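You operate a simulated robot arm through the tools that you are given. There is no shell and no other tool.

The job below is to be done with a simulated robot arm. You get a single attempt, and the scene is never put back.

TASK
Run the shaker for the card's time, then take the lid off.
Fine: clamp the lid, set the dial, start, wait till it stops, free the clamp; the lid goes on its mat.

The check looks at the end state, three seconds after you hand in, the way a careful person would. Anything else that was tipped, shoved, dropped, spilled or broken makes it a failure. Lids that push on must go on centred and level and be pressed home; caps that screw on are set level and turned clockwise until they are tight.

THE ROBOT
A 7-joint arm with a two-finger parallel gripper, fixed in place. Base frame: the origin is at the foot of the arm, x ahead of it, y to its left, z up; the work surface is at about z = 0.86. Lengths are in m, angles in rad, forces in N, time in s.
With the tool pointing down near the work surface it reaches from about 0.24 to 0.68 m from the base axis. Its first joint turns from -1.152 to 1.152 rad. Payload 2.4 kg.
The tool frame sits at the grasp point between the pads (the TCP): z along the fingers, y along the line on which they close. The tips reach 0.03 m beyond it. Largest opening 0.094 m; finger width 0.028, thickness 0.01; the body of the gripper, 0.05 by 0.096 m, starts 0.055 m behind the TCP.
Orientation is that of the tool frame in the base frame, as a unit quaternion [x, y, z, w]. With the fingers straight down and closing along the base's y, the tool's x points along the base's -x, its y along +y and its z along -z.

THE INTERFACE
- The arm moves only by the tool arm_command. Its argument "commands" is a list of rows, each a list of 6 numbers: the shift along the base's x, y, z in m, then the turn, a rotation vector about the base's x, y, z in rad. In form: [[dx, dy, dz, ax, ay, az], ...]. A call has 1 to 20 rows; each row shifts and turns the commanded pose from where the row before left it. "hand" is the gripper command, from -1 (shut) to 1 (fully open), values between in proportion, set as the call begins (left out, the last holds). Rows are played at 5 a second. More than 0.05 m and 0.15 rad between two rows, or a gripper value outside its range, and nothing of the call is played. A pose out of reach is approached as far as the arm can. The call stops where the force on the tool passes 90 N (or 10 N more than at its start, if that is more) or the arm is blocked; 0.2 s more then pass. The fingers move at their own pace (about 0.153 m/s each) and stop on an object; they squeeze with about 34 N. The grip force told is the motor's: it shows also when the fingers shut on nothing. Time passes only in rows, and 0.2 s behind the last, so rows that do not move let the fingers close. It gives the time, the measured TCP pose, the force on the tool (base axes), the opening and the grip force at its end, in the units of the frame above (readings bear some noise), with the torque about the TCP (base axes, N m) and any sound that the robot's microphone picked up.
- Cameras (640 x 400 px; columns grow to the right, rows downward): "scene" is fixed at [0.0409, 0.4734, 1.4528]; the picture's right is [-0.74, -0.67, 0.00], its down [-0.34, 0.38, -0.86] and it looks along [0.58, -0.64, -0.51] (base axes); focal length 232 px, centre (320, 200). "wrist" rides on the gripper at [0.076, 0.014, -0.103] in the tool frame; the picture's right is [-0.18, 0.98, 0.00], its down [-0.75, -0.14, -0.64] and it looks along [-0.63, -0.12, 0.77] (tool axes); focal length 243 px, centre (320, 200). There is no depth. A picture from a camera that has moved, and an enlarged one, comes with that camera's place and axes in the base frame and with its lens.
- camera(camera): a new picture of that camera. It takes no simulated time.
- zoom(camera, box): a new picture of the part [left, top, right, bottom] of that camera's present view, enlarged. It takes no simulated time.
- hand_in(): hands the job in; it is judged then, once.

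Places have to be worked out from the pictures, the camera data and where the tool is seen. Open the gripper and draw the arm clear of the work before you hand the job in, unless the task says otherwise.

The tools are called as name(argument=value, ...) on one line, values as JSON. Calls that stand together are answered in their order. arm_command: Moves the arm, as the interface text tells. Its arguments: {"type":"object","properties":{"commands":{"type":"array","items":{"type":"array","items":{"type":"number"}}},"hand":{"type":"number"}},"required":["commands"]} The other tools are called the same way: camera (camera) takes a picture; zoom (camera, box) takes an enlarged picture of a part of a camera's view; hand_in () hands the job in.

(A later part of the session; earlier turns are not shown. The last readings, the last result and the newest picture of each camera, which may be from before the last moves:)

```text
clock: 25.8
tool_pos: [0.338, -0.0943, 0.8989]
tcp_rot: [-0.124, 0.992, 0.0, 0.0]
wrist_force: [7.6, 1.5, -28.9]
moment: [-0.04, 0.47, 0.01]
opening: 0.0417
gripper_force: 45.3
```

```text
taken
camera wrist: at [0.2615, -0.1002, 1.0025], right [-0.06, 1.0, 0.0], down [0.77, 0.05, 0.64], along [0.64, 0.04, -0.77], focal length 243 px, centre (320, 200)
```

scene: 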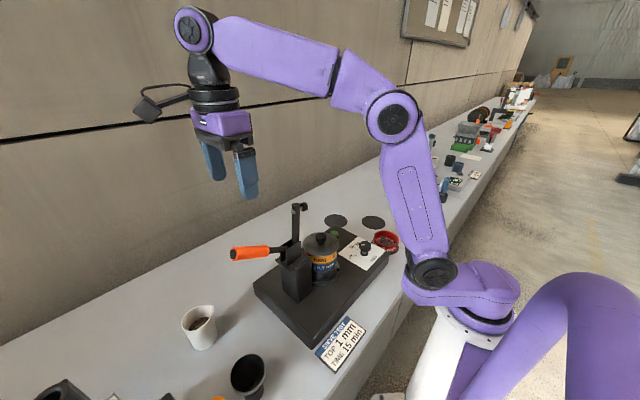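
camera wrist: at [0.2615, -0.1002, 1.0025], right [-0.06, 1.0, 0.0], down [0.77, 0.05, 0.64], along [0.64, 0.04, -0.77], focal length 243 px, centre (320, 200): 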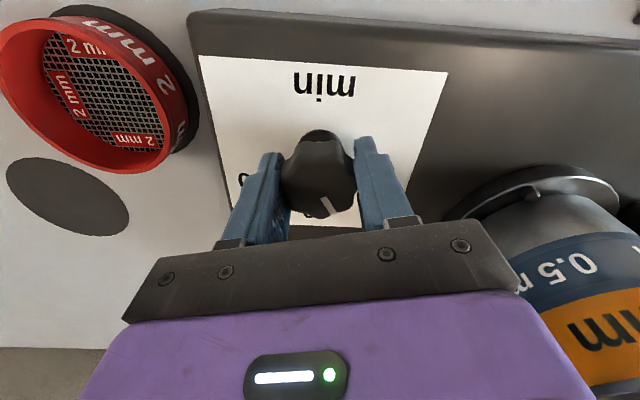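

The knob turns with the gripper. I continue the remaining 1.0 rad.

arm_command(commands=[[0, 0, 0, 0, 0, -0.1], [0, 0, 0, 0, 0, -0.1], [0, 0, 0, 0, 0, -0.1], [0, 0, 0, 0, 0, -0.1], [0, 0, 0, 0, 0, -0.1], [0, 0, 0, 0, 0, -0.1], [0, 0, 0, 0, 0, -0.1], [0, 0, 0, 0, 0, -0.1], [0, 0, 0, 0, 0, 0], [0, 0, 0, 0, 0, 0]])

camera(camera="wrist")

zoom(camera="scene", box=[310, 190, 430, 280])

```text
clock: 28.0
tool_pos: [0.3385, -0.0953, 0.9017]
tcp_rot: [0.272, 0.962, 0.0, 0.001]
wrist_force: [12.1, -6.5, 4.3]
moment: [0.31, 0.96, -0.02]
opening: 0.0415
gripper_force: 44.8
```

```text
taken
camera wrist: at [0.2811, -0.0436, 1.0028], right [0.67, 0.74, 0.0], down [0.57, -0.52, 0.64], along [0.48, -0.43, -0.77], focal length 243 px, centre (320, 200)
```

wrist: 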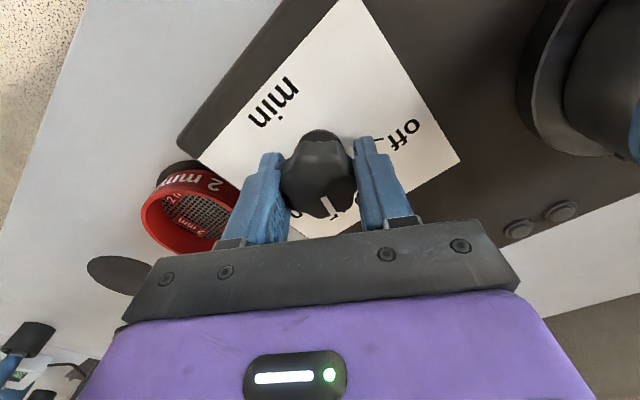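

```text
4.44 times, centred on (370, 235) of scene
camera zoom: at [0.0412, 0.4732, 1.4528], right [-0.74, -0.67, 0.0], down [-0.34, 0.38, -0.86], along [0.58, -0.64, -0.51], focal length 1030 px, centre (98, 44)
```

zoom: 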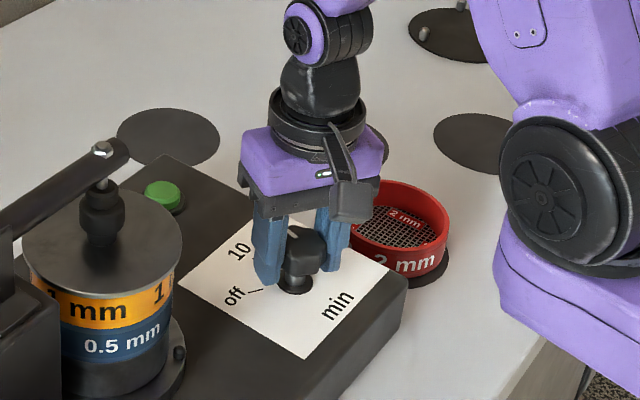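

I have turned 1.30 rad and do the final 0.2, then release to check the pointer.

arm_command(commands=[[0, 0, 0, 0, 0, -0.1], [0, 0, 0, 0, 0, -0.1], [0, 0, 0, 0, 0, 0], [0, 0, 0, 0, 0, 0]])

arm_command(commands=[[0, 0, 0, 0, 0, 0], [0, 0, 0, 0, 0, 0], [0, 0, 0.02, 0, 0, 0], [0, 0, 0.03, 0, 0, 0], [0, 0, 0.04, 0, 0, 0], [-0.02, 0, 0.04, 0, 0, 0], [-0.02, 0, 0.04, 0, 0, 0], [0, 0, 0, 0, 0, 0]], hand=1)

camera(camera="wrist")

zoom(camera="scene", box=[330, 220, 410, 280])

```text
clock: 29.0
tool_pos: [0.338, -0.0943, 0.9]
tcp_rot: [0.367, 0.93, -0.001, 0.001]
wrist_force: [5.6, -6.2, 22.0]
moment: [-0.46, -0.58, 0.01]
opening: 0.0416
gripper_force: 45.3
```

```text
clock: 30.8
tool_pos: [0.2976, -0.0936, 1.0703]
tcp_rot: [0.367, 0.93, 0.0, 0.001]
wrist_force: [0.3, -0.1, -0.7]
moment: [-0.02, -0.01, -0.01]
opening: 0.0941
gripper_force: 0.0
```

```text
taken
camera wrist: at [0.252, -0.0322, 1.1745], right [0.81, 0.59, 0.0], down [0.45, -0.62, 0.64], along [0.38, -0.52, -0.77], focal length 243 px, centre (320, 200)
```

wrist: 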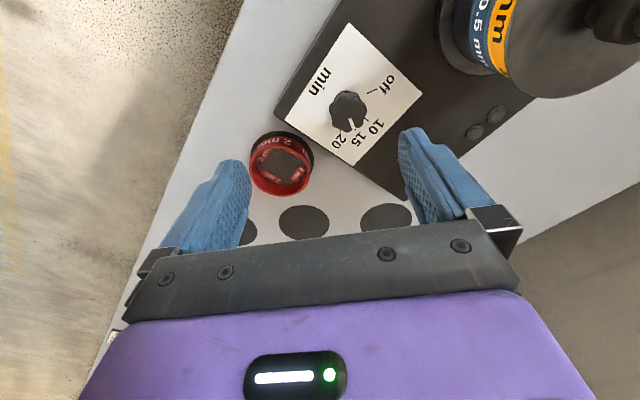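

```text
6.67 times, centred on (370, 250) of scene
camera zoom: at [0.0409, 0.4734, 1.4528], right [-0.74, -0.67, 0.0], down [-0.34, 0.38, -0.86], along [0.58, -0.64, -0.51], focal length 1545 px, centre (-13, -133)
```

zoom: 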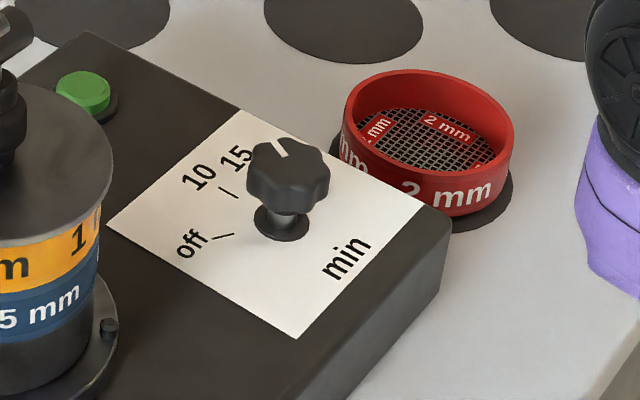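

The dial has turned; I zoom in to check the pointer against the ticks.

zoom(camera="wrist", box=[290, 40, 420, 160])

```text
3.33 times, centred on (355, 100) of wrist
camera zoom: at [0.252, -0.0322, 1.1745], right [0.81, 0.59, 0.0], down [0.45, -0.62, 0.64], along [0.38, -0.52, -0.77], focal length 809 px, centre (203, 533)
```

zoom: 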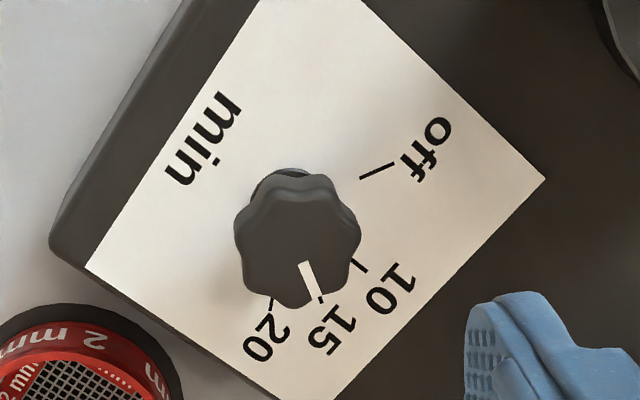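

The pointer direction works out to about -28 to -31°, against -28.6° for the 15 tick, so the dial reads 15 min. Next I close the fingers, turn back to yaw 0 and go above the green button at about (0.481,-0.101).

arm_command(commands=[[0.0366, -0.0013, 0, 0, 0, 0.15], [0.0366, -0.0013, 0, 0, 0, 0.15], [0.0366, -0.0013, 0, 0, 0, 0.15], [0.0366, -0.0013, 0, 0, 0, 0.15], [0.0363, -0.0015, 0, 0, 0, 0.15], [0, 0, -0.04, 0, 0, 0], [0, 0, -0.04, 0, 0, 0], [0, 0, -0.04, 0, 0, 0], [0, 0, 0, 0, 0, 0], [0, 0, 0, 0, 0, 0]], hand=-1)

camera(camera="wrist")

zoom(camera="scene", box=[290, 170, 410, 260])

```text
clock: 33.0
tool_pos: [0.4821, -0.1027, 0.9487]
tcp_rot: [0.0, 1.0, 0.001, 0.0]
wrist_force: [-0.2, 1.1, -0.5]
moment: [-0.03, 0.04, -0.03]
opening: 0.0
gripper_force: 33.2
```

```text
taken
camera wrist: at [0.4068, -0.088, 1.052], right [0.19, 0.98, 0.0], down [0.75, -0.14, 0.64], along [0.63, -0.12, -0.77], focal length 243 px, centre (320, 200)
```

wrist: 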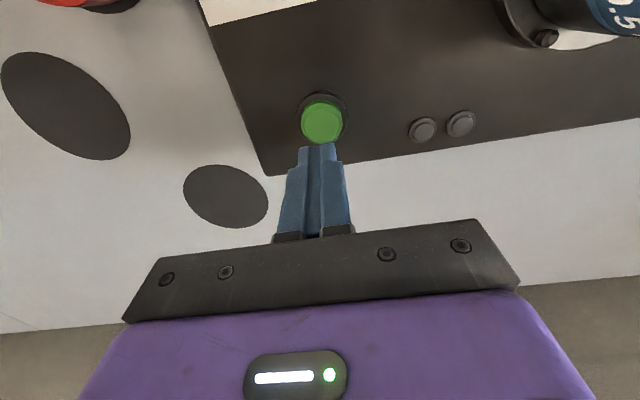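

```text
4.44 times, centred on (350, 215) of scene
camera zoom: at [0.0409, 0.4734, 1.4528], right [-0.74, -0.67, 0.0], down [-0.34, 0.38, -0.86], along [0.58, -0.64, -0.51], focal length 1030 px, centre (187, 133)
```

zoom: 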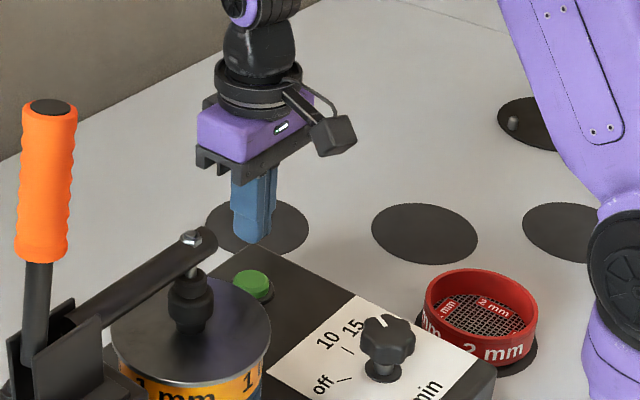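

The button works out at (0.480,-0.101), directly below the closed fingertips. I lower slowly onto it.

arm_command(commands=[[0, 0, -0.03, 0, 0, 0], [0, 0, -0.005, 0, 0, 0], [0, 0, -0.005, 0, 0, 0], [0, 0, -0.004, 0, 0, 0], [0, 0, -0.003, 0, 0, 0]])

```text
clock: 34.2
tool_pos: [0.4797, -0.1019, 0.9025]
tcp_rot: [0.001, 1.0, 0.0, 0.0]
wrist_force: [1.4, -1.6, 2.1]
moment: [-0.02, -0.07, 0.02]
opening: 0.0001
gripper_force: 32.7
```

Contact is just starting, at about 2 N. I press further in millimetre steps.

arm_command(commands=[[0, 0, -0.002, 0, 0, 0], [0, 0, -0.002, 0, 0, 0], [0, 0, 0, 0, 0, 0]])

zoom(camera="scene", box=[290, 170, 410, 260])

```text
clock: 35.0
tool_pos: [0.4807, -0.1015, 0.8987]
tcp_rot: [0.001, 1.0, 0.0, 0.001]
wrist_force: [1.0, 0.7, 10.8]
moment: [-0.03, 0.01, -0.03]
opening: 0.0002
gripper_force: 33.4
heard: click
```

```text
4.44 times, centred on (350, 215) of scene
camera zoom: at [0.0407, 0.4734, 1.4528], right [-0.74, -0.67, 0.0], down [-0.34, 0.38, -0.86], along [0.58, -0.64, -0.51], focal length 1030 px, centre (187, 133)
```

zoom: 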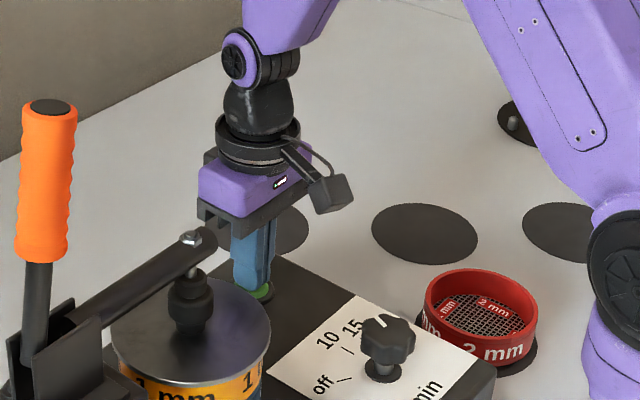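

I heard a click, so I raise the arm and listen and look for the shaker running.

arm_command(commands=[[0, 0, 0.01, 0, 0, 0], [0, 0, 0.03, 0, 0, 0], [0, 0, 0.04, 0, 0, 0], [0, 0, 0.04, 0, 0, 0], [0, 0, 0, 0, 0, 0]])

camera(camera="wrist")

zoom(camera="scene", box=[280, 180, 400, 270])

```text
clock: 36.2
tool_pos: [0.4798, -0.1021, 1.0196]
tcp_rot: [0.001, 1.0, 0.0, 0.0]
wrist_force: [-0.4, -0.4, 0.2]
moment: [0.01, 0.0, 0.04]
opening: 0.0
gripper_force: 33.0
```

```text
taken
camera wrist: at [0.4046, -0.0884, 1.122], right [0.19, 0.98, 0.0], down [0.75, -0.14, 0.64], along [0.63, -0.12, -0.77], focal length 243 px, centre (320, 200)
```

wrist: 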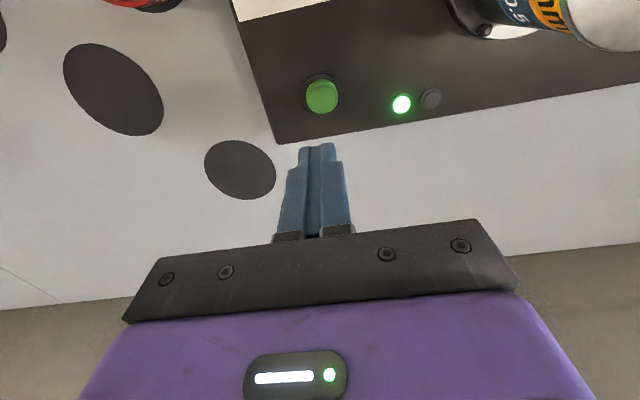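

```text
4.44 times, centred on (340, 225) of scene
camera zoom: at [0.0409, 0.4734, 1.4528], right [-0.74, -0.67, 0.0], down [-0.34, 0.38, -0.86], along [0.58, -0.64, -0.51], focal length 1030 px, centre (231, 89)
```

zoom: 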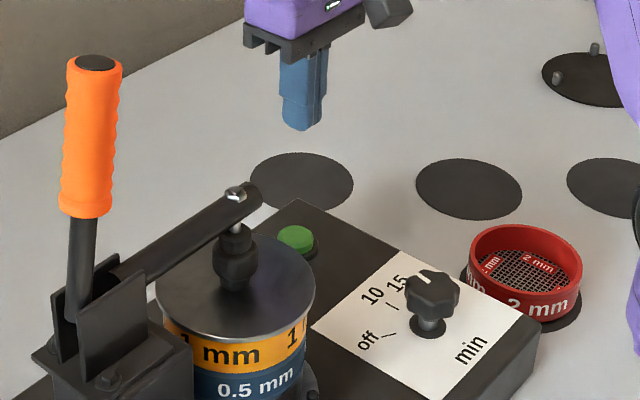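

The left lamp is lit green, so the shaker is running. While it runs I keep clear and look at the mats from closer up.

arm_command(commands=[[-0.02, -0.04, 0.02, 0, 0, 0], [-0.02, -0.04, 0.02, 0, 0, 0], [-0.02, -0.04, 0.02, 0, 0, 0], [-0.02, -0.04, 0.02, 0, 0, 0], [-0.02, -0.04, 0.02, 0, 0, 0], [0, -0.03, 0.02, 0, 0, 0], [0, 0, 0, 0, 0, 0], [0, 0, 0, 0, 0, 0], [0, 0, 0, 0, 0, 0], [0, 0, 0, 0, 0, 0]])

camera(camera="wrist")

zoom(camera="scene", box=[280, 180, 400, 270])

```text
clock: 38.4
tool_pos: [0.3811, -0.3321, 1.1377]
tcp_rot: [0.0, 1.0, -0.001, 0.0]
wrist_force: [0.3, 0.7, -0.4]
moment: [-0.01, 0.01, -0.02]
opening: 0.0
gripper_force: 33.0
```

```text
taken
camera wrist: at [0.3053, -0.3182, 1.2398], right [0.19, 0.98, 0.0], down [0.75, -0.14, 0.64], along [0.63, -0.12, -0.77], focal length 243 px, centre (320, 200)
```

wrist: 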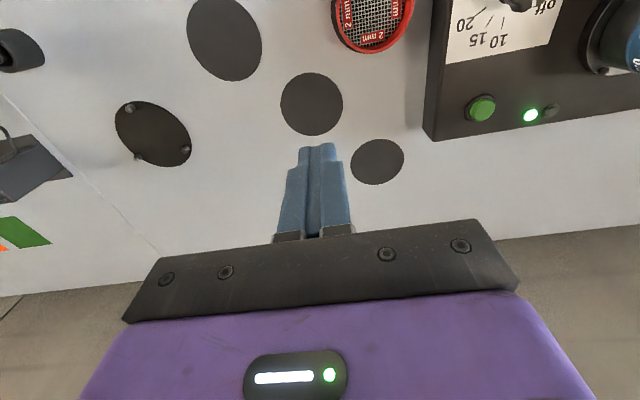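

```text
4.44 times, centred on (340, 225) of scene
camera zoom: at [0.0409, 0.4734, 1.4528], right [-0.74, -0.67, 0.0], down [-0.34, 0.38, -0.86], along [0.58, -0.64, -0.51], focal length 1030 px, centre (231, 89)
```

zoom: 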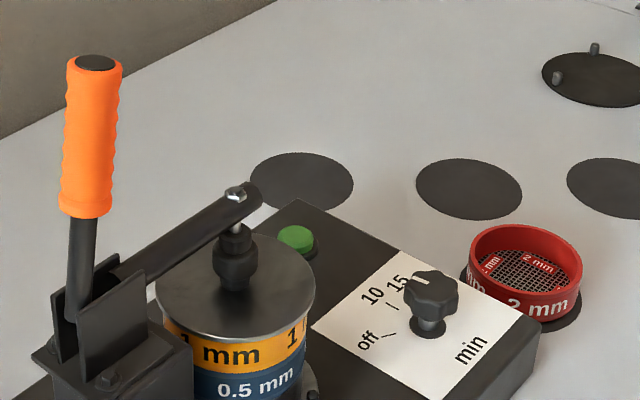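

The lamp is still lit and the mats look identical from here. I go lower for a close look at each one while the shaker runs.

arm_command(commands=[[-0.01, -0.01, -0.04, 0, 0, 0], [-0.01, -0.01, -0.04, 0, 0, 0], [-0.01, -0.01, -0.04, 0, 0, 0], [0, 0, -0.02, 0, 0, 0], [0, 0, 0, 0, 0, 0], [0, 0, 0, 0, 0, 0], [0, 0, 0, 0, 0, 0], [0, 0, 0, 0, 0, 0], [0, 0, 0, 0, 0, 0], [0, 0, 0, 0, 0, 0], [0, 0, 0, 0, 0, 0], [0, 0, 0, 0, 0, 0]])

camera(camera="wrist")

zoom(camera="wrist", box=[80, 0, 480, 200])

```text
clock: 41.0
tool_pos: [0.3504, -0.3628, 0.9989]
tcp_rot: [0.001, 1.0, 0.001, 0.0]
wrist_force: [0.4, 0.6, -0.2]
moment: [0.0, -0.01, -0.02]
opening: 0.0
gripper_force: 33.2
```

```text
taken
camera wrist: at [0.2751, -0.3484, 1.1009], right [0.19, 0.98, 0.0], down [0.75, -0.14, 0.64], along [0.63, -0.12, -0.77], focal length 243 px, centre (320, 200)
```

wrist: 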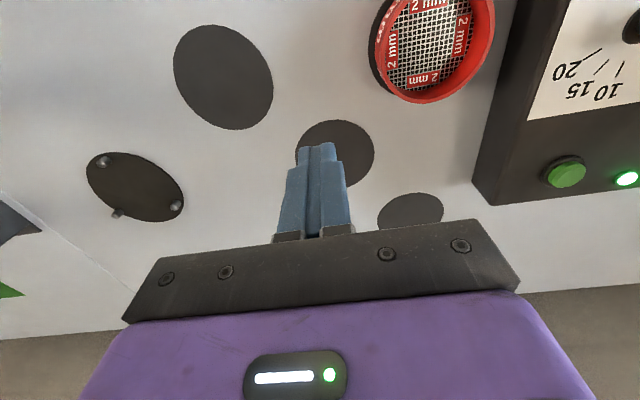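

```text
1.60 times, centred on (280, 100) of wrist
camera zoom: at [0.2751, -0.3484, 1.1009], right [0.19, 0.98, 0.0], down [0.75, -0.14, 0.64], along [0.63, -0.12, -0.77], focal length 388 px, centre (384, 360)
```

zoom: 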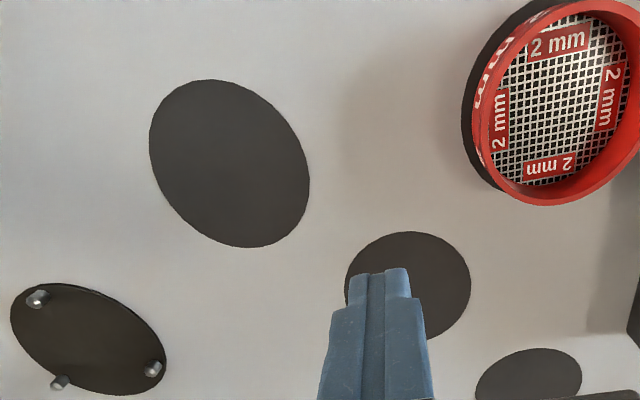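

No mat carries a label and all are equal in size, so any free mat fits the lid. I'll use the free one nearest the shaker, at about (0.587,-0.249). I raise the arm and keep waiting for the shaker to stop.

arm_command(commands=[[0, 0.02, 0.04, 0, 0, 0], [0, 0.03, 0.04, 0, 0, 0], [0, 0.03, 0.04, 0, 0, 0], [0, 0.03, 0.04, 0, 0, 0], [0, 0.03, 0.03, 0, 0, 0], [0, 0.03, 0.02, 0, 0, 0], [0, 0.03, 0.02, 0, 0, 0], [0, 0, 0, 0, 0, 0], [0, 0, 0, 0, 0, 0], [0, 0, 0, 0, 0, 0], [0, 0, 0, 0, 0, 0], [0, 0, 0, 0, 0, 0], [0, 0, 0, 0, 0, 0], [0, 0, 0, 0, 0, 0], [0, 0, 0, 0, 0, 0], [0, 0, 0, 0, 0, 0], [0, 0, 0, 0, 0, 0], [0, 0, 0, 0, 0, 0], [0, 0, 0, 0, 0, 0], [0, 0, 0, 0, 0, 0]], hand=1)

camera(camera="wrist")

```text
clock: 45.2
tool_pos: [0.351, -0.1621, 1.2289]
tcp_rot: [0.001, 1.0, 0.0, 0.0]
wrist_force: [-0.3, 0.7, -0.6]
moment: [0.02, 0.04, 0.01]
opening: 0.0939
gripper_force: 0.0
```

```text
taken
camera wrist: at [0.2741, -0.1482, 1.3322], right [0.19, 0.98, 0.0], down [0.75, -0.14, 0.64], along [0.63, -0.12, -0.77], focal length 243 px, centre (320, 200)
```

wrist: 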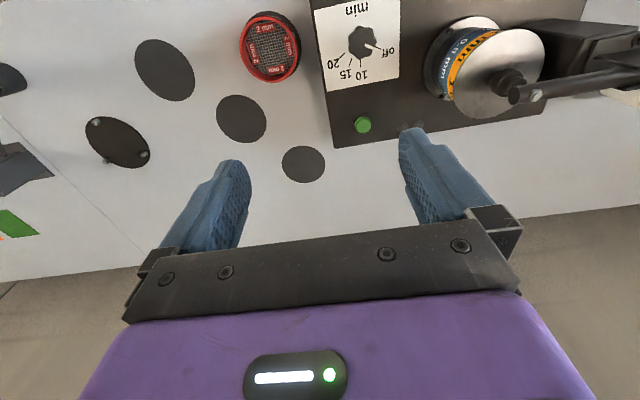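

The dial pointer seems to have run back toward "off". I zoom in on it, and shift sideways so the lamps are no longer hidden by the finger.

zoom(camera="wrist", box=[310, 0, 430, 140])

arm_command(commands=[[0, -0.03, 0, 0, 0, 0], [0, -0.03, 0, 0, 0, 0], [0, 0, 0, 0, 0, 0], [0, 0, 0, 0, 0, 0]])

zoom(camera="wrist", box=[310, 0, 530, 150])

zoom(camera="scene", box=[280, 180, 400, 270])

```text
2.86 times, centred on (370, 70) of wrist
camera zoom: at [0.2741, -0.1482, 1.3322], right [0.19, 0.98, 0.0], down [0.75, -0.14, 0.64], along [0.63, -0.12, -0.77], focal length 693 px, centre (177, 571)
```

zoom: 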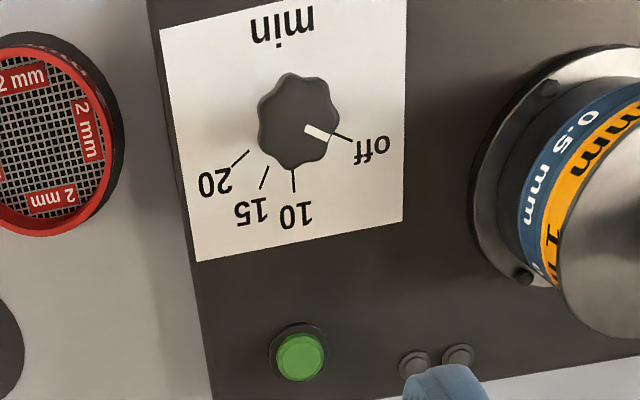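

```text
clock: 46.2
tool_pos: [0.351, -0.2218, 1.2266]
tcp_rot: [0.001, 1.0, 0.0, -0.001]
wrist_force: [-0.6, -0.4, -0.1]
moment: [-0.01, -0.02, -0.01]
opening: 0.094
gripper_force: 0.0
```

```text
2.67 times, centred on (420, 75) of wrist
camera zoom: at [0.2747, -0.2082, 1.3305], right [0.19, 0.98, 0.0], down [0.75, -0.14, 0.64], along [0.63, -0.12, -0.77], focal length 647 px, centre (53, 533)
```

zoom: 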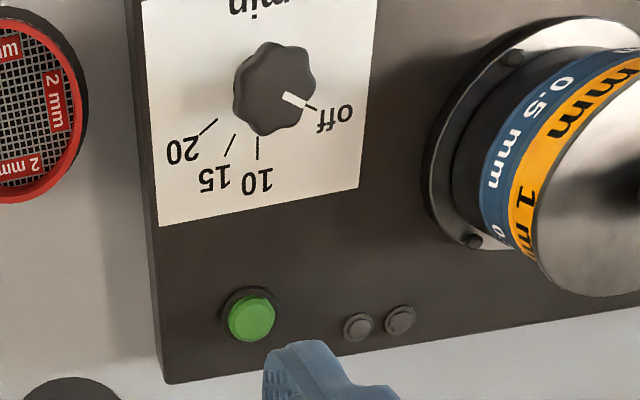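

```text
4.44 times, centred on (340, 225) of scene
camera zoom: at [0.0409, 0.4734, 1.4528], right [-0.74, -0.67, 0.0], down [-0.34, 0.38, -0.86], along [0.58, -0.64, -0.51], focal length 1030 px, centre (231, 89)
```

zoom: 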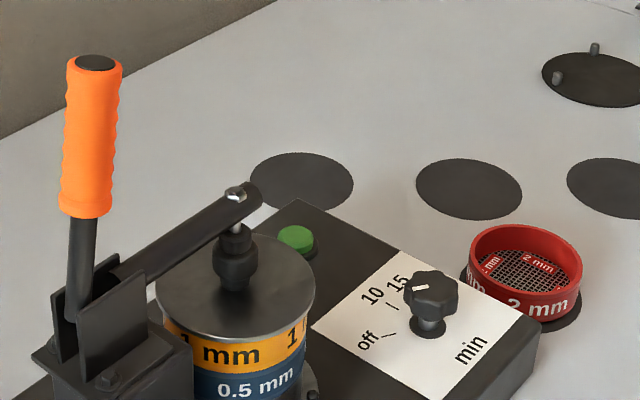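

The timer has run back to "off" and both lamps are dark, so the shaker has stopped. I now go high above the clamp handle with the gripper at yaw -90°.

arm_command(commands=[[0.004, 0.02, 0.03, 0, 0, -0.1428], [0.0045, 0.03, 0.03, 0, 0, -0.1428], [0.0045, 0.03, 0.03, 0, 0, -0.1428], [0.0045, 0.03, 0, 0, 0, -0.1428], [0.0045, 0.03, 0, 0, 0, -0.1428], [0.0045, 0.03, 0, 0, 0, -0.1428], [0.0045, 0.03, 0, 0, 0, -0.1428], [0.0045, 0.03, 0, 0, 0, -0.1428], [0.0045, 0.03, 0, 0, 0, -0.1428], [0.0045, 0.03, 0, 0, 0, -0.1428], [0.0045, 0.03, 0, 0, 0, -0.1428], [0, 0, 0, 0, 0, 0], [0, 0, 0, 0, 0, 0]])

camera(camera="wrist")

camera(camera="scene")

```text
clock: 49.0
tool_pos: [0.4007, 0.0986, 1.32]
tcp_rot: [0.708, 0.706, 0.001, -0.001]
wrist_force: [0.4, -0.3, -1.4]
moment: [0.01, 0.01, 0.02]
opening: 0.094
gripper_force: 0.1
```

```text
taken
camera wrist: at [0.4154, 0.1745, 1.4228], right [0.98, -0.19, 0.0], down [-0.14, -0.75, 0.64], along [-0.12, -0.63, -0.77], focal length 243 px, centre (320, 200)
```

wrist: 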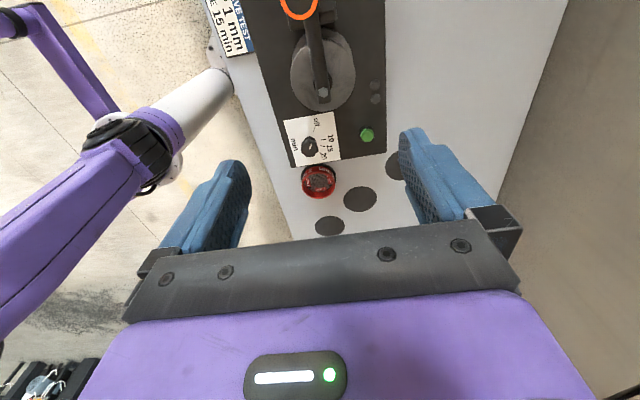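

```text
taken
```

scene: 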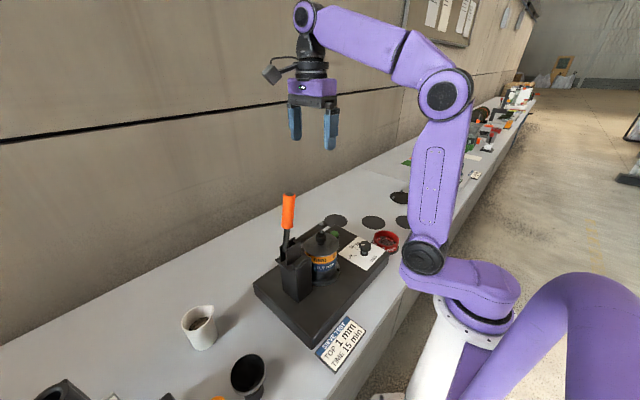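

The handle top is at about (0.401, 0.175, 1.20), leaning about 10° past vertical. I move over it and descend straddling it to TCP z≈1.165, which leaves room under the palm.

arm_command(commands=[[0, 0.041, 0, 0, 0, 0], [0, 0.041, 0, 0, 0, 0], [0, 0, 0, 0, 0, 0], [0, 0, -0.04, 0, 0, 0], [0, 0, -0.04, 0, 0, 0], [0, 0, -0.04, 0, 0, 0], [0, 0, -0.02, 0, 0, 0], [0, 0, -0.0147, 0, 0, 0], [0, 0, 0, 0, 0, 0]])

camera(camera="wrist")

zoom(camera="scene", box=[250, 150, 370, 260])

```text
clock: 51.0
tool_pos: [0.4005, 0.1819, 1.1644]
tcp_rot: [0.707, 0.707, 0.0, 0.0]
wrist_force: [0.5, 0.5, 0.9]
moment: [0.02, 0.02, -0.02]
opening: 0.0941
gripper_force: 0.0
```

```text
taken
camera wrist: at [0.4143, 0.257, 1.2668], right [0.98, -0.18, 0.0], down [-0.14, -0.75, 0.64], along [-0.12, -0.63, -0.77], focal length 243 px, centre (320, 200)
```

wrist: 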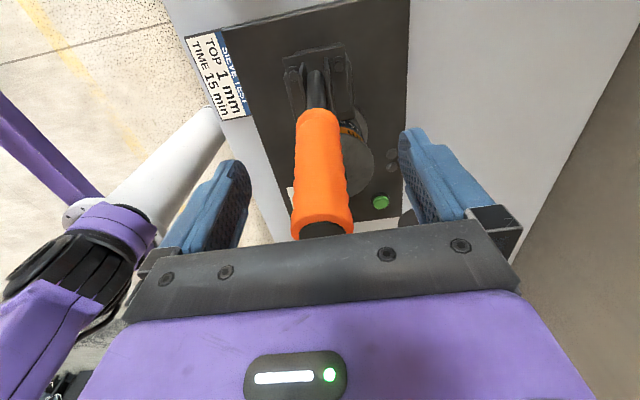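

```text
3.64 times, centred on (310, 205) of scene
camera zoom: at [0.0409, 0.4734, 1.4528], right [-0.74, -0.67, 0.0], down [-0.34, 0.38, -0.86], along [0.58, -0.64, -0.51], focal length 843 px, centre (356, 182)
```

zoom: 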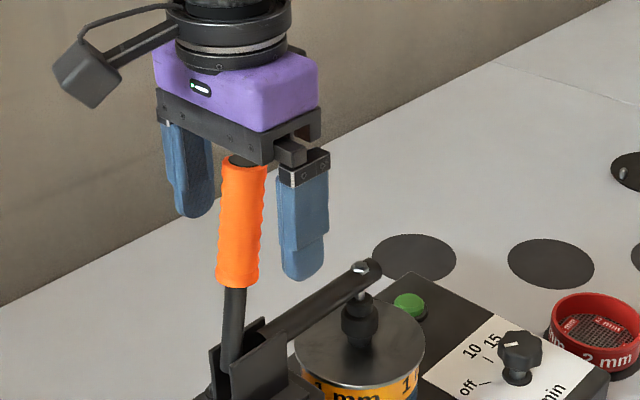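

The handle is between the fingers with its top just under the palm. I close on it.

arm_command(commands=[[0, 0, 0, 0, 0, 0], [0, 0, 0, 0, 0, 0], [0, 0, 0, 0, 0, 0], [0, 0, 0, 0, 0, 0]], hand=-1)

```text
clock: 52.0
tool_pos: [0.4007, 0.1816, 1.1646]
tcp_rot: [0.707, 0.707, 0.0, 0.0]
wrist_force: [7.0, 1.6, -2.8]
moment: [0.13, 0.74, 0.2]
opening: 0.0267
gripper_force: 44.9
```

The grip is firm. I begin the reverse arc to free the clamp.

arm_command(commands=[[0, 0.0055, 0.0003, -0.015, 0, 0], [0, 0.005, 0, -0.015, 0, 0], [0, 0.0105, -0.0005, -0.03, 0, 0], [0, 0.0103, -0.0013, -0.03, 0, 0], [0, 0, 0, 0, 0, 0]])

zoom(camera="scene", box=[250, 150, 370, 260])

```text
clock: 53.2
tool_pos: [0.4008, 0.2114, 1.1647]
tcp_rot: [0.706, 0.707, -0.03, 0.036]
wrist_force: [8.7, -15.7, 31.9]
moment: [-1.87, 2.03, 0.39]
opening: 0.0268
gripper_force: 45.4
```

```text
3.64 times, centred on (310, 205) of scene
camera zoom: at [0.0408, 0.4727, 1.453], right [-0.74, -0.67, 0.0], down [-0.34, 0.38, -0.86], along [0.58, -0.64, -0.51], focal length 843 px, centre (356, 182)
```

zoom: 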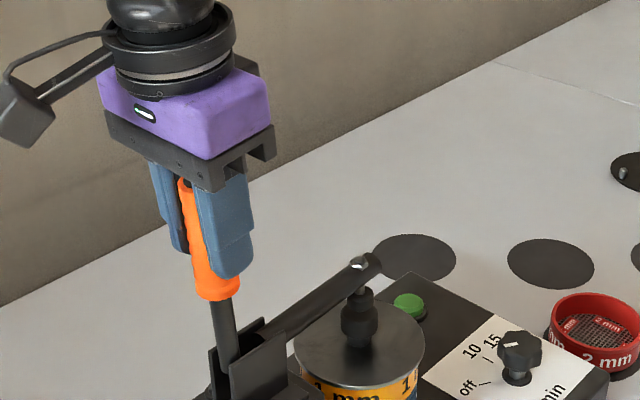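

The handle is coming over. The tool is being pushed up and twisted, so I raise the path by 3 mm and turn the tool more with the handle.

arm_command(commands=[[0, 0, 0.003, -0.08, 0, 0], [0, 0.0103, -0.0018, -0.08, 0, 0], [0, 0.0099, -0.0028, -0.08, 0, 0], [0, 0, 0, 0, 0, 0]])

zoom(camera="scene", box=[230, 140, 370, 260])

```text
clock: 54.2
tool_pos: [0.4005, 0.2351, 1.1622]
tcp_rot: [0.698, 0.698, -0.114, 0.116]
wrist_force: [18.2, 16.2, -2.8]
moment: [1.81, 1.38, -0.76]
opening: 0.0269
gripper_force: 44.9
```

```text
3.33 times, centred on (300, 200) of scene
camera zoom: at [0.0416, 0.4739, 1.4526], right [-0.74, -0.67, 0.0], down [-0.34, 0.38, -0.86], along [0.58, -0.64, -0.51], focal length 773 px, centre (387, 200)
```

zoom: 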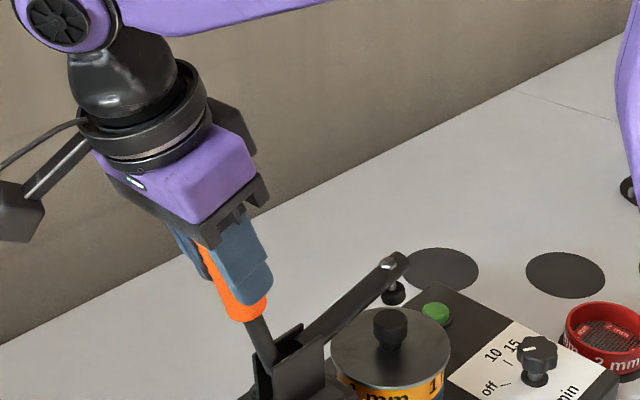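

The foot has lifted off the lid. I continue the arc, co-rotating the tool with the handle.

arm_command(commands=[[0.0015, 0.01, -0.0041, -0.04, 0, 0], [0, 0.0096, -0.005, -0.06, 0, 0], [0, 0.0091, -0.0058, -0.07, 0, 0], [0, 0, 0, 0, 0, 0]])

zoom(camera="scene", box=[210, 140, 370, 280])

```text
clock: 55.2
tool_pos: [0.4005, 0.2612, 1.1491]
tcp_rot: [0.685, 0.684, -0.175, 0.177]
wrist_force: [-0.5, 7.6, 42.7]
moment: [-1.66, 1.22, -0.27]
opening: 0.0268
gripper_force: 44.8
```

```text
2.86 times, centred on (290, 210) of scene
camera zoom: at [0.0403, 0.4733, 1.4528], right [-0.74, -0.67, 0.0], down [-0.34, 0.38, -0.86], along [0.58, -0.64, -0.51], focal length 662 px, centre (406, 171)
```

zoom: 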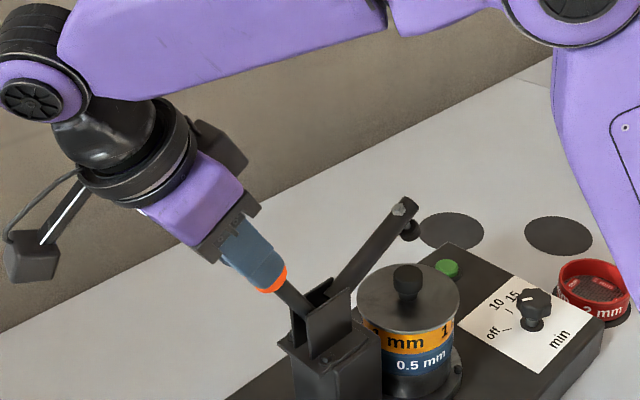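

The arm is well raised now. I relieve the load slightly and continue.

arm_command(commands=[[0, 0.001, 0.002, -0.06, 0, 0], [0, 0.0086, -0.0063, -0.085, 0, 0], [0, 0.0081, -0.0071, -0.085, 0, 0], [0, 0.0075, -0.0078, -0.085, 0, 0], [0, 0, 0, 0, 0, 0]])

zoom(camera="scene", box=[190, 130, 370, 290])

```text
clock: 56.4
tool_pos: [0.3999, 0.2885, 1.1287]
tcp_rot: [0.649, 0.649, -0.28, 0.281]
wrist_force: [-0.8, 29.7, 16.8]
moment: [0.82, 0.97, -1.04]
opening: 0.0266
gripper_force: 44.7
```

```text
2.50 times, centred on (280, 210) of scene
camera zoom: at [0.0406, 0.4742, 1.4525], right [-0.74, -0.67, 0.0], down [-0.34, 0.38, -0.86], along [0.58, -0.64, -0.51], focal length 579 px, centre (420, 175)
```

zoom: 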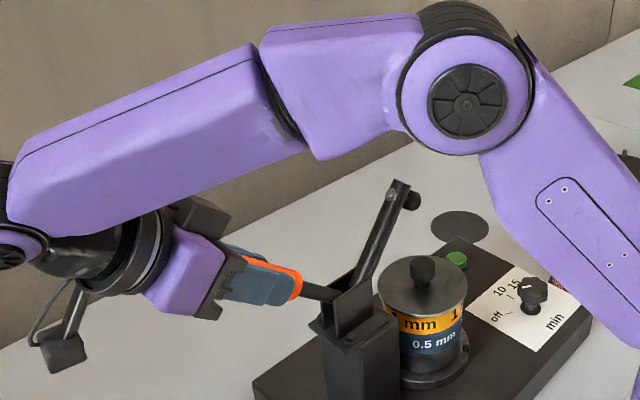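

The handle is at about 40° now. I take it the last ~15° back to its original open position with less tool tilt.

arm_command(commands=[[0, 0.006, -0.0085, -0.05, 0, 0], [0, 0.0053, -0.009, -0.05, 0, 0], [0, 0, 0, 0, 0, 0]])

zoom(camera="scene", box=[190, 130, 370, 290])

```text
clock: 57.2
tool_pos: [0.3994, 0.2989, 1.109]
tcp_rot: [0.634, 0.634, -0.311, 0.314]
wrist_force: [0.6, 32.7, 34.1]
moment: [-1.72, 1.21, -1.06]
opening: 0.0268
gripper_force: 45.1
```

```text
2.50 times, centred on (280, 210) of scene
camera zoom: at [0.0405, 0.4742, 1.4525], right [-0.74, -0.67, 0.0], down [-0.34, 0.38, -0.86], along [0.58, -0.64, -0.51], focal length 579 px, centre (420, 175)
```

zoom: 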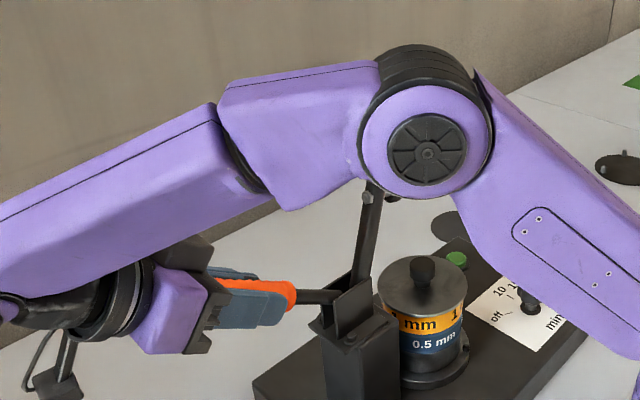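

The arm is nearly upright. I make one last small step without tilt, then release.

arm_command(commands=[[0, 0.002, -0.007, 0, 0, 0], [0, 0, 0, 0, 0, 0]])

arm_command(commands=[[0, 0, 0, 0, 0, 0], [0, 0, 0, 0, 0, 0], [0, 0, 0, 0, 0, 0]], hand=1)

zoom(camera="scene", box=[190, 130, 370, 290])

camera(camera="wrist")

```text
clock: 57.8
tool_pos: [0.4004, 0.3005, 1.1026]
tcp_rot: [0.634, 0.635, -0.311, 0.313]
wrist_force: [0.0, 34.6, 34.0]
moment: [-1.72, 1.19, -1.15]
opening: 0.0268
gripper_force: 44.5
```

```text
clock: 58.6
tool_pos: [0.4011, 0.2989, 1.1027]
tcp_rot: [0.635, 0.634, -0.312, 0.311]
wrist_force: [-0.5, -0.1, 0.0]
moment: [-0.03, -0.02, 0.01]
opening: 0.094
gripper_force: 0.1
```

```text
2.50 times, centred on (280, 210) of scene
camera zoom: at [0.0409, 0.4734, 1.4528], right [-0.74, -0.67, 0.0], down [-0.34, 0.38, -0.86], along [0.58, -0.64, -0.51], focal length 579 px, centre (420, 175)
```

zoom: 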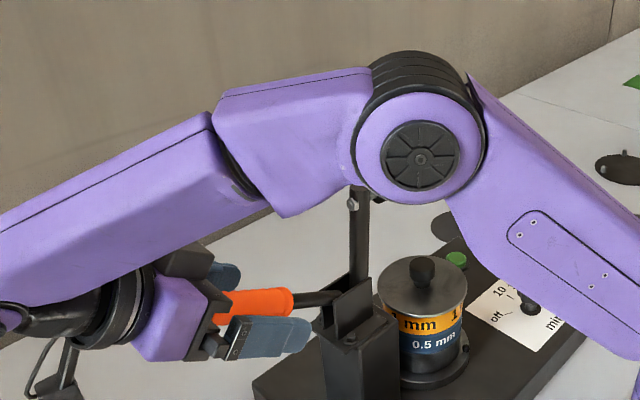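

```text
taken
camera wrist: at [0.4163, 0.4258, 1.1048], right [0.98, -0.11, 0.15], down [-0.14, 0.05, 0.99], along [-0.12, -0.99, 0.03], focal length 243 px, centre (320, 200)
```

wrist: 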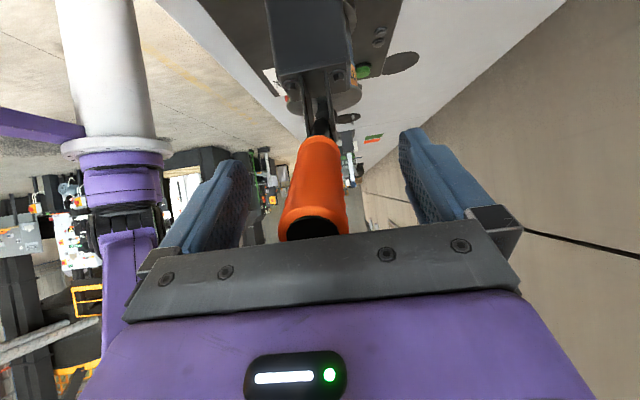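

The clamp is open with its arm upright. I back out along the fingers, then rise and straighten the tool.

arm_command(commands=[[0, 0.03, 0.025, 0, 0, 0], [0, 0.03, 0.025, 0, 0, 0], [0, 0, 0.04, 0.1141, 0, 0], [0, 0, 0.04, 0.1141, 0, 0], [0, 0, 0.04, 0.1141, 0, 0], [0, 0, 0.04, 0.1141, 0, 0], [0, 0, 0, 0.1141, 0, 0], [0, 0, 0, 0.1141, 0, 0], [0, 0, 0, 0.1141, 0, 0], [0, 0, 0, 0.1141, 0, 0], [0, 0, 0, 0, 0, 0], [0, 0, 0, 0, 0, 0]])

camera(camera="scene")

camera(camera="wrist")

```text
clock: 61.2
tool_pos: [0.371, 0.2956, 1.2583]
tcp_rot: [0.708, 0.706, 0.0, -0.001]
wrist_force: [0.0, 0.3, -0.2]
moment: [-0.01, 0.01, 0.04]
opening: 0.0939
gripper_force: 0.0
out of reach, approached as far as the arm can: row 2, 4, 5, 6
```

```text
taken
```

scene: 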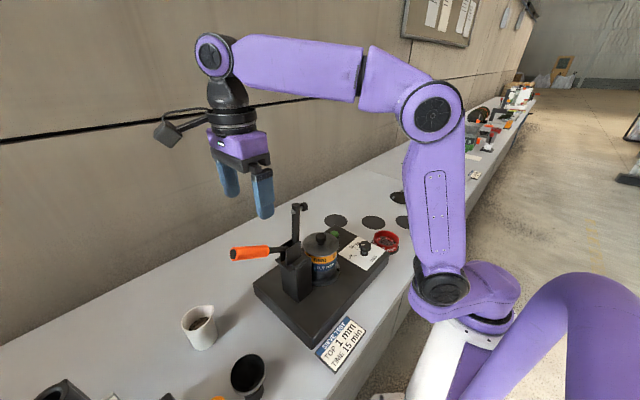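

```text
taken
camera wrist: at [0.3859, 0.372, 1.3619], right [0.98, -0.18, 0.0], down [-0.14, -0.75, 0.64], along [-0.12, -0.63, -0.77], focal length 243 px, centre (320, 200)
```

wrist: 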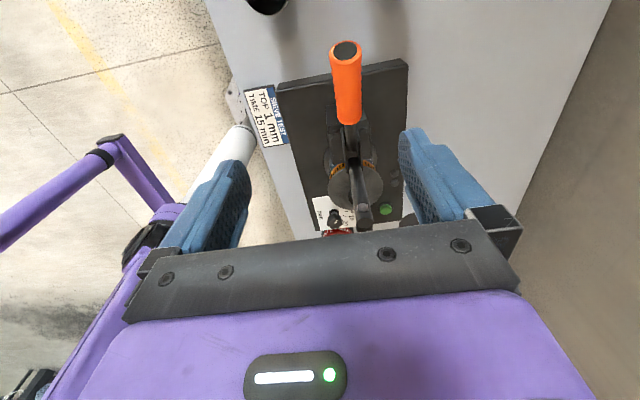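

Only the arm has moved; the clamp is open and the lid is clear. Some of those rows were shortened by reach, so I work from the measured pose. I go over the lid and turn to yaw +90°, which puts the wrist camera on the side away from the clamp arm.

arm_command(commands=[[0, 0, 0.03, 0, 0, 0.14], [0, -0.01, 0.02, 0, 0, 0.14], [0.002, -0.016, 0, 0, 0, 0.14], [0.002, -0.016, 0, 0, 0, 0.14], [0.002, -0.016, 0, 0, 0, 0.14], [0.002, -0.016, 0, 0, 0, 0.14], [0.003, -0.016, 0, 0, 0, 0.14], [0.003, -0.016, 0, 0, 0, 0.14], [0.003, -0.016, 0, 0, 0, 0.14], [0.003, -0.016, 0, 0, 0, 0.14], [0.003, -0.016, 0, 0, 0, 0.14], [0.003, -0.016, 0, 0, 0, 0.14], [0.003, -0.016, 0, 0, 0, 0.14], [0, -0.02, 0, 0, 0, 0.14], [0, -0.02, 0, 0, 0, 0.14], [0, 0, 0, 0, 0, 0]])

camera(camera="scene")

```text
clock: 64.6
tool_pos: [0.4009, 0.0703, 1.3106]
tcp_rot: [-0.262, 0.965, 0.0, 0.002]
wrist_force: [0.6, -0.3, 0.2]
moment: [-0.03, 0.0, 0.02]
opening: 0.0941
gripper_force: 0.0
```

```text
taken
```

scene: 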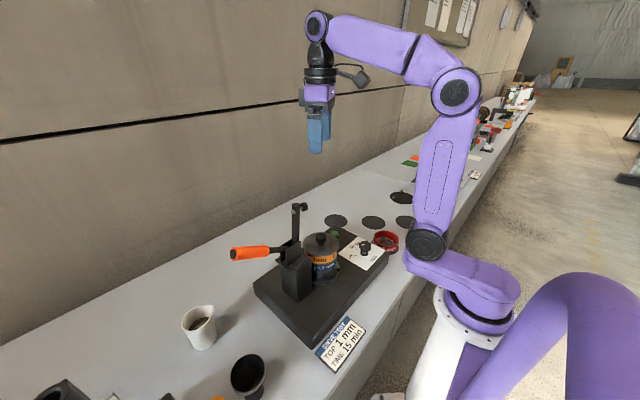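

I am above the lid at yaw +0.53, and I turn the remaining 1.04 rad.

arm_command(commands=[[0, 0, 0, 0, 0, 0.13], [0, 0, 0, 0, 0, 0.13], [0, 0, 0, 0, 0, 0.13], [0, 0, 0, 0, 0, 0.13], [0, 0, 0, 0, 0, 0.13], [0, 0, 0, 0, 0, 0.13], [0, 0, 0, 0, 0, 0.13], [0, 0, 0, 0, 0, 0.13], [0, 0, 0, 0, 0, 0]])

camera(camera="wrist")

camera(camera="scene")

```text
clock: 66.6
tool_pos: [0.4008, 0.0713, 1.3085]
tcp_rot: [-0.707, 0.708, 0.001, 0.001]
wrist_force: [-0.3, 0.3, 0.4]
moment: [0.01, 0.01, 0.0]
opening: 0.094
gripper_force: 0.0
```

```text
taken
camera wrist: at [0.3864, -0.006, 1.4113], right [-0.98, 0.18, 0.0], down [0.14, 0.75, 0.64], along [0.12, 0.63, -0.77], focal length 243 px, centre (320, 200)
```

wrist: 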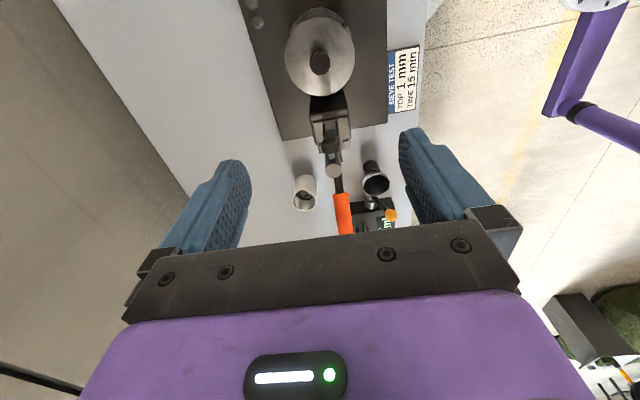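

```text
taken
```

scene: 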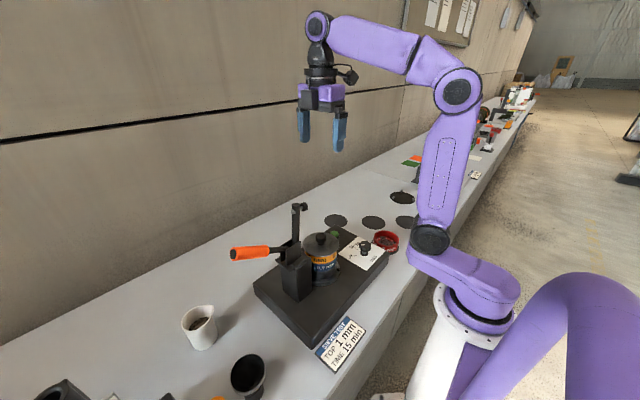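

Yaw +90° is reachable, and the knob works out at (0.400, 0.0685), right under the TCP. I zoom in to judge the knob and lid heights before descending.

zoom(camera="wrist", box=[270, 0, 370, 110])

zoom(camera="scene", box=[290, 220, 350, 290])

```text
3.64 times, centred on (320, 55) of wrist
camera zoom: at [0.3864, -0.006, 1.4113], right [-0.98, 0.18, 0.0], down [0.14, 0.75, 0.64], along [0.12, 0.63, -0.77], focal length 882 px, centre (320, 727)
```

zoom: 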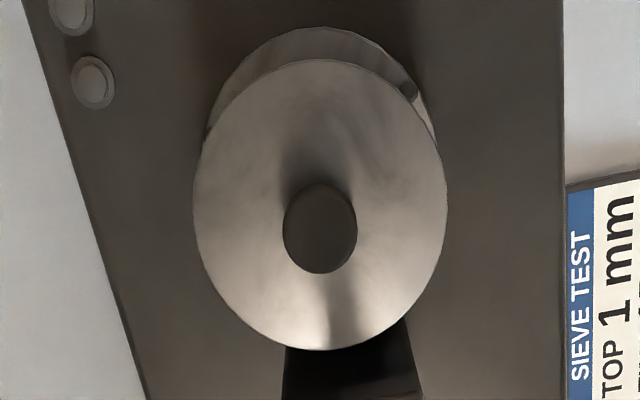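

```text
5.71 times, centred on (320, 255) of scene
camera zoom: at [0.0409, 0.4734, 1.4528], right [-0.74, -0.67, 0.0], down [-0.34, 0.38, -0.86], along [0.58, -0.64, -0.51], focal length 1324 px, centre (320, -114)
```

zoom: 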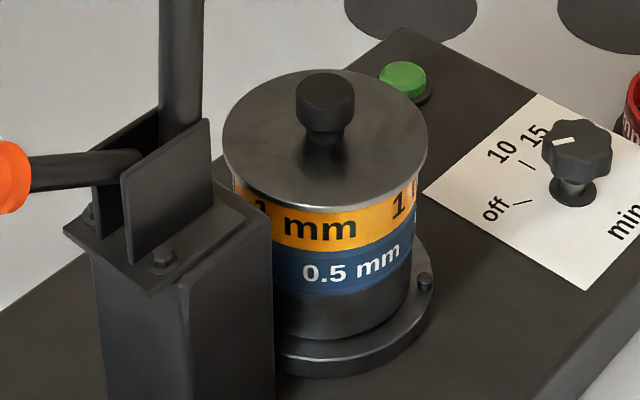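

The lid plate is at about z=0.965, and the knob head spans about 0.98–1.005. I descend to 1.06 first and check the clearance to the upright clamp arm.

arm_command(commands=[[0, -0.001, -0.04, 0, 0, 0], [0, 0, -0.04, 0, 0, 0], [0, 0, -0.04, 0, 0, 0], [0, 0, -0.04, 0, 0, 0], [0, 0, -0.04, 0, 0, 0], [0, 0, -0.03, 0, 0, 0], [0, 0, -0.02, 0, 0, 0], [0, 0, 0, 0, 0, 0]])

camera(camera="wrist")

zoom(camera="scene", box=[250, 140, 390, 290])

```text
clock: 68.4
tool_pos: [0.3973, 0.0691, 1.0594]
tcp_rot: [0.707, -0.707, 0.0, -0.001]
wrist_force: [-0.3, -0.1, -0.2]
moment: [0.0, -0.01, 0.01]
opening: 0.0939
gripper_force: 0.0
```

```text
taken
camera wrist: at [0.3844, -0.0076, 1.1612], right [-0.98, 0.19, 0.0], down [0.14, 0.75, 0.64], along [0.12, 0.63, -0.77], focal length 243 px, centre (320, 200)
```

wrist: 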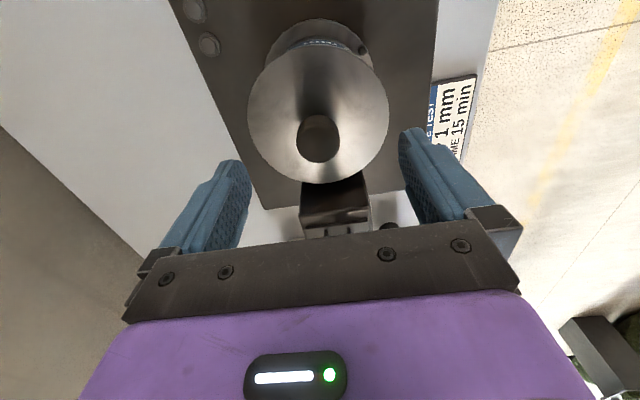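

```text
2.67 times, centred on (320, 215) of scene
camera zoom: at [0.0409, 0.4734, 1.4528], right [-0.74, -0.67, 0.0], down [-0.34, 0.38, -0.86], along [0.58, -0.64, -0.51], focal length 618 px, centre (320, 160)
```

zoom: 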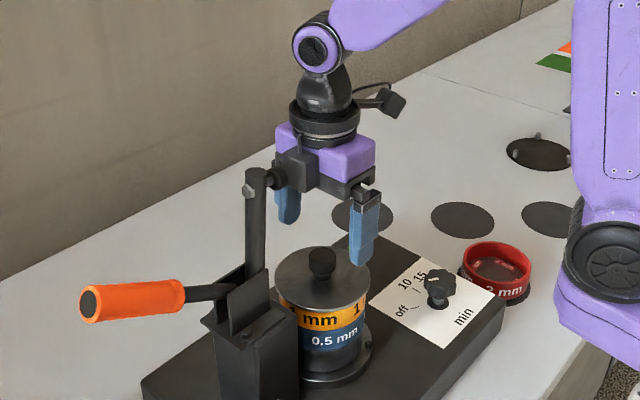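

There is a dark box on the back of the gripper, near the clamp foot. I zoom in to check the gap.

zoom(camera="scene", box=[295, 180, 345, 220])

zoom(camera="scene", box=[285, 170, 365, 240])

```text
10.00 times, centred on (320, 200) of scene
camera zoom: at [0.0409, 0.4734, 1.4528], right [-0.74, -0.67, 0.0], down [-0.34, 0.38, -0.86], along [0.58, -0.64, -0.51], focal length 2318 px, centre (320, 200)
```

zoom: 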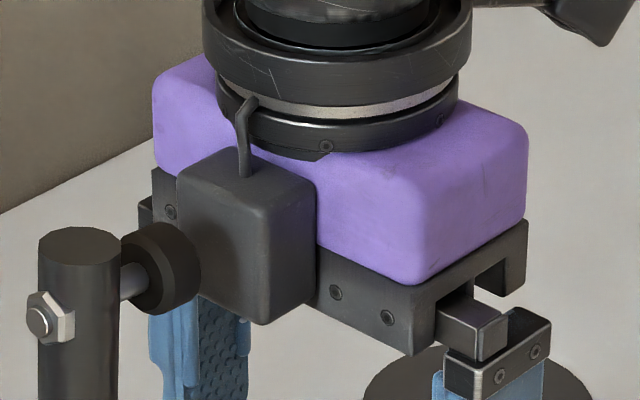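

```text
5.71 times, centred on (325, 205) of scene
camera zoom: at [0.0409, 0.4734, 1.4528], right [-0.74, -0.67, 0.0], down [-0.34, 0.38, -0.86], along [0.58, -0.64, -0.51], focal length 1324 px, centre (291, 171)
```

zoom: 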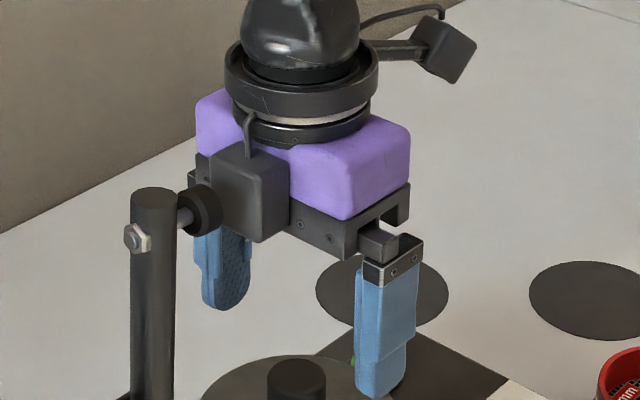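

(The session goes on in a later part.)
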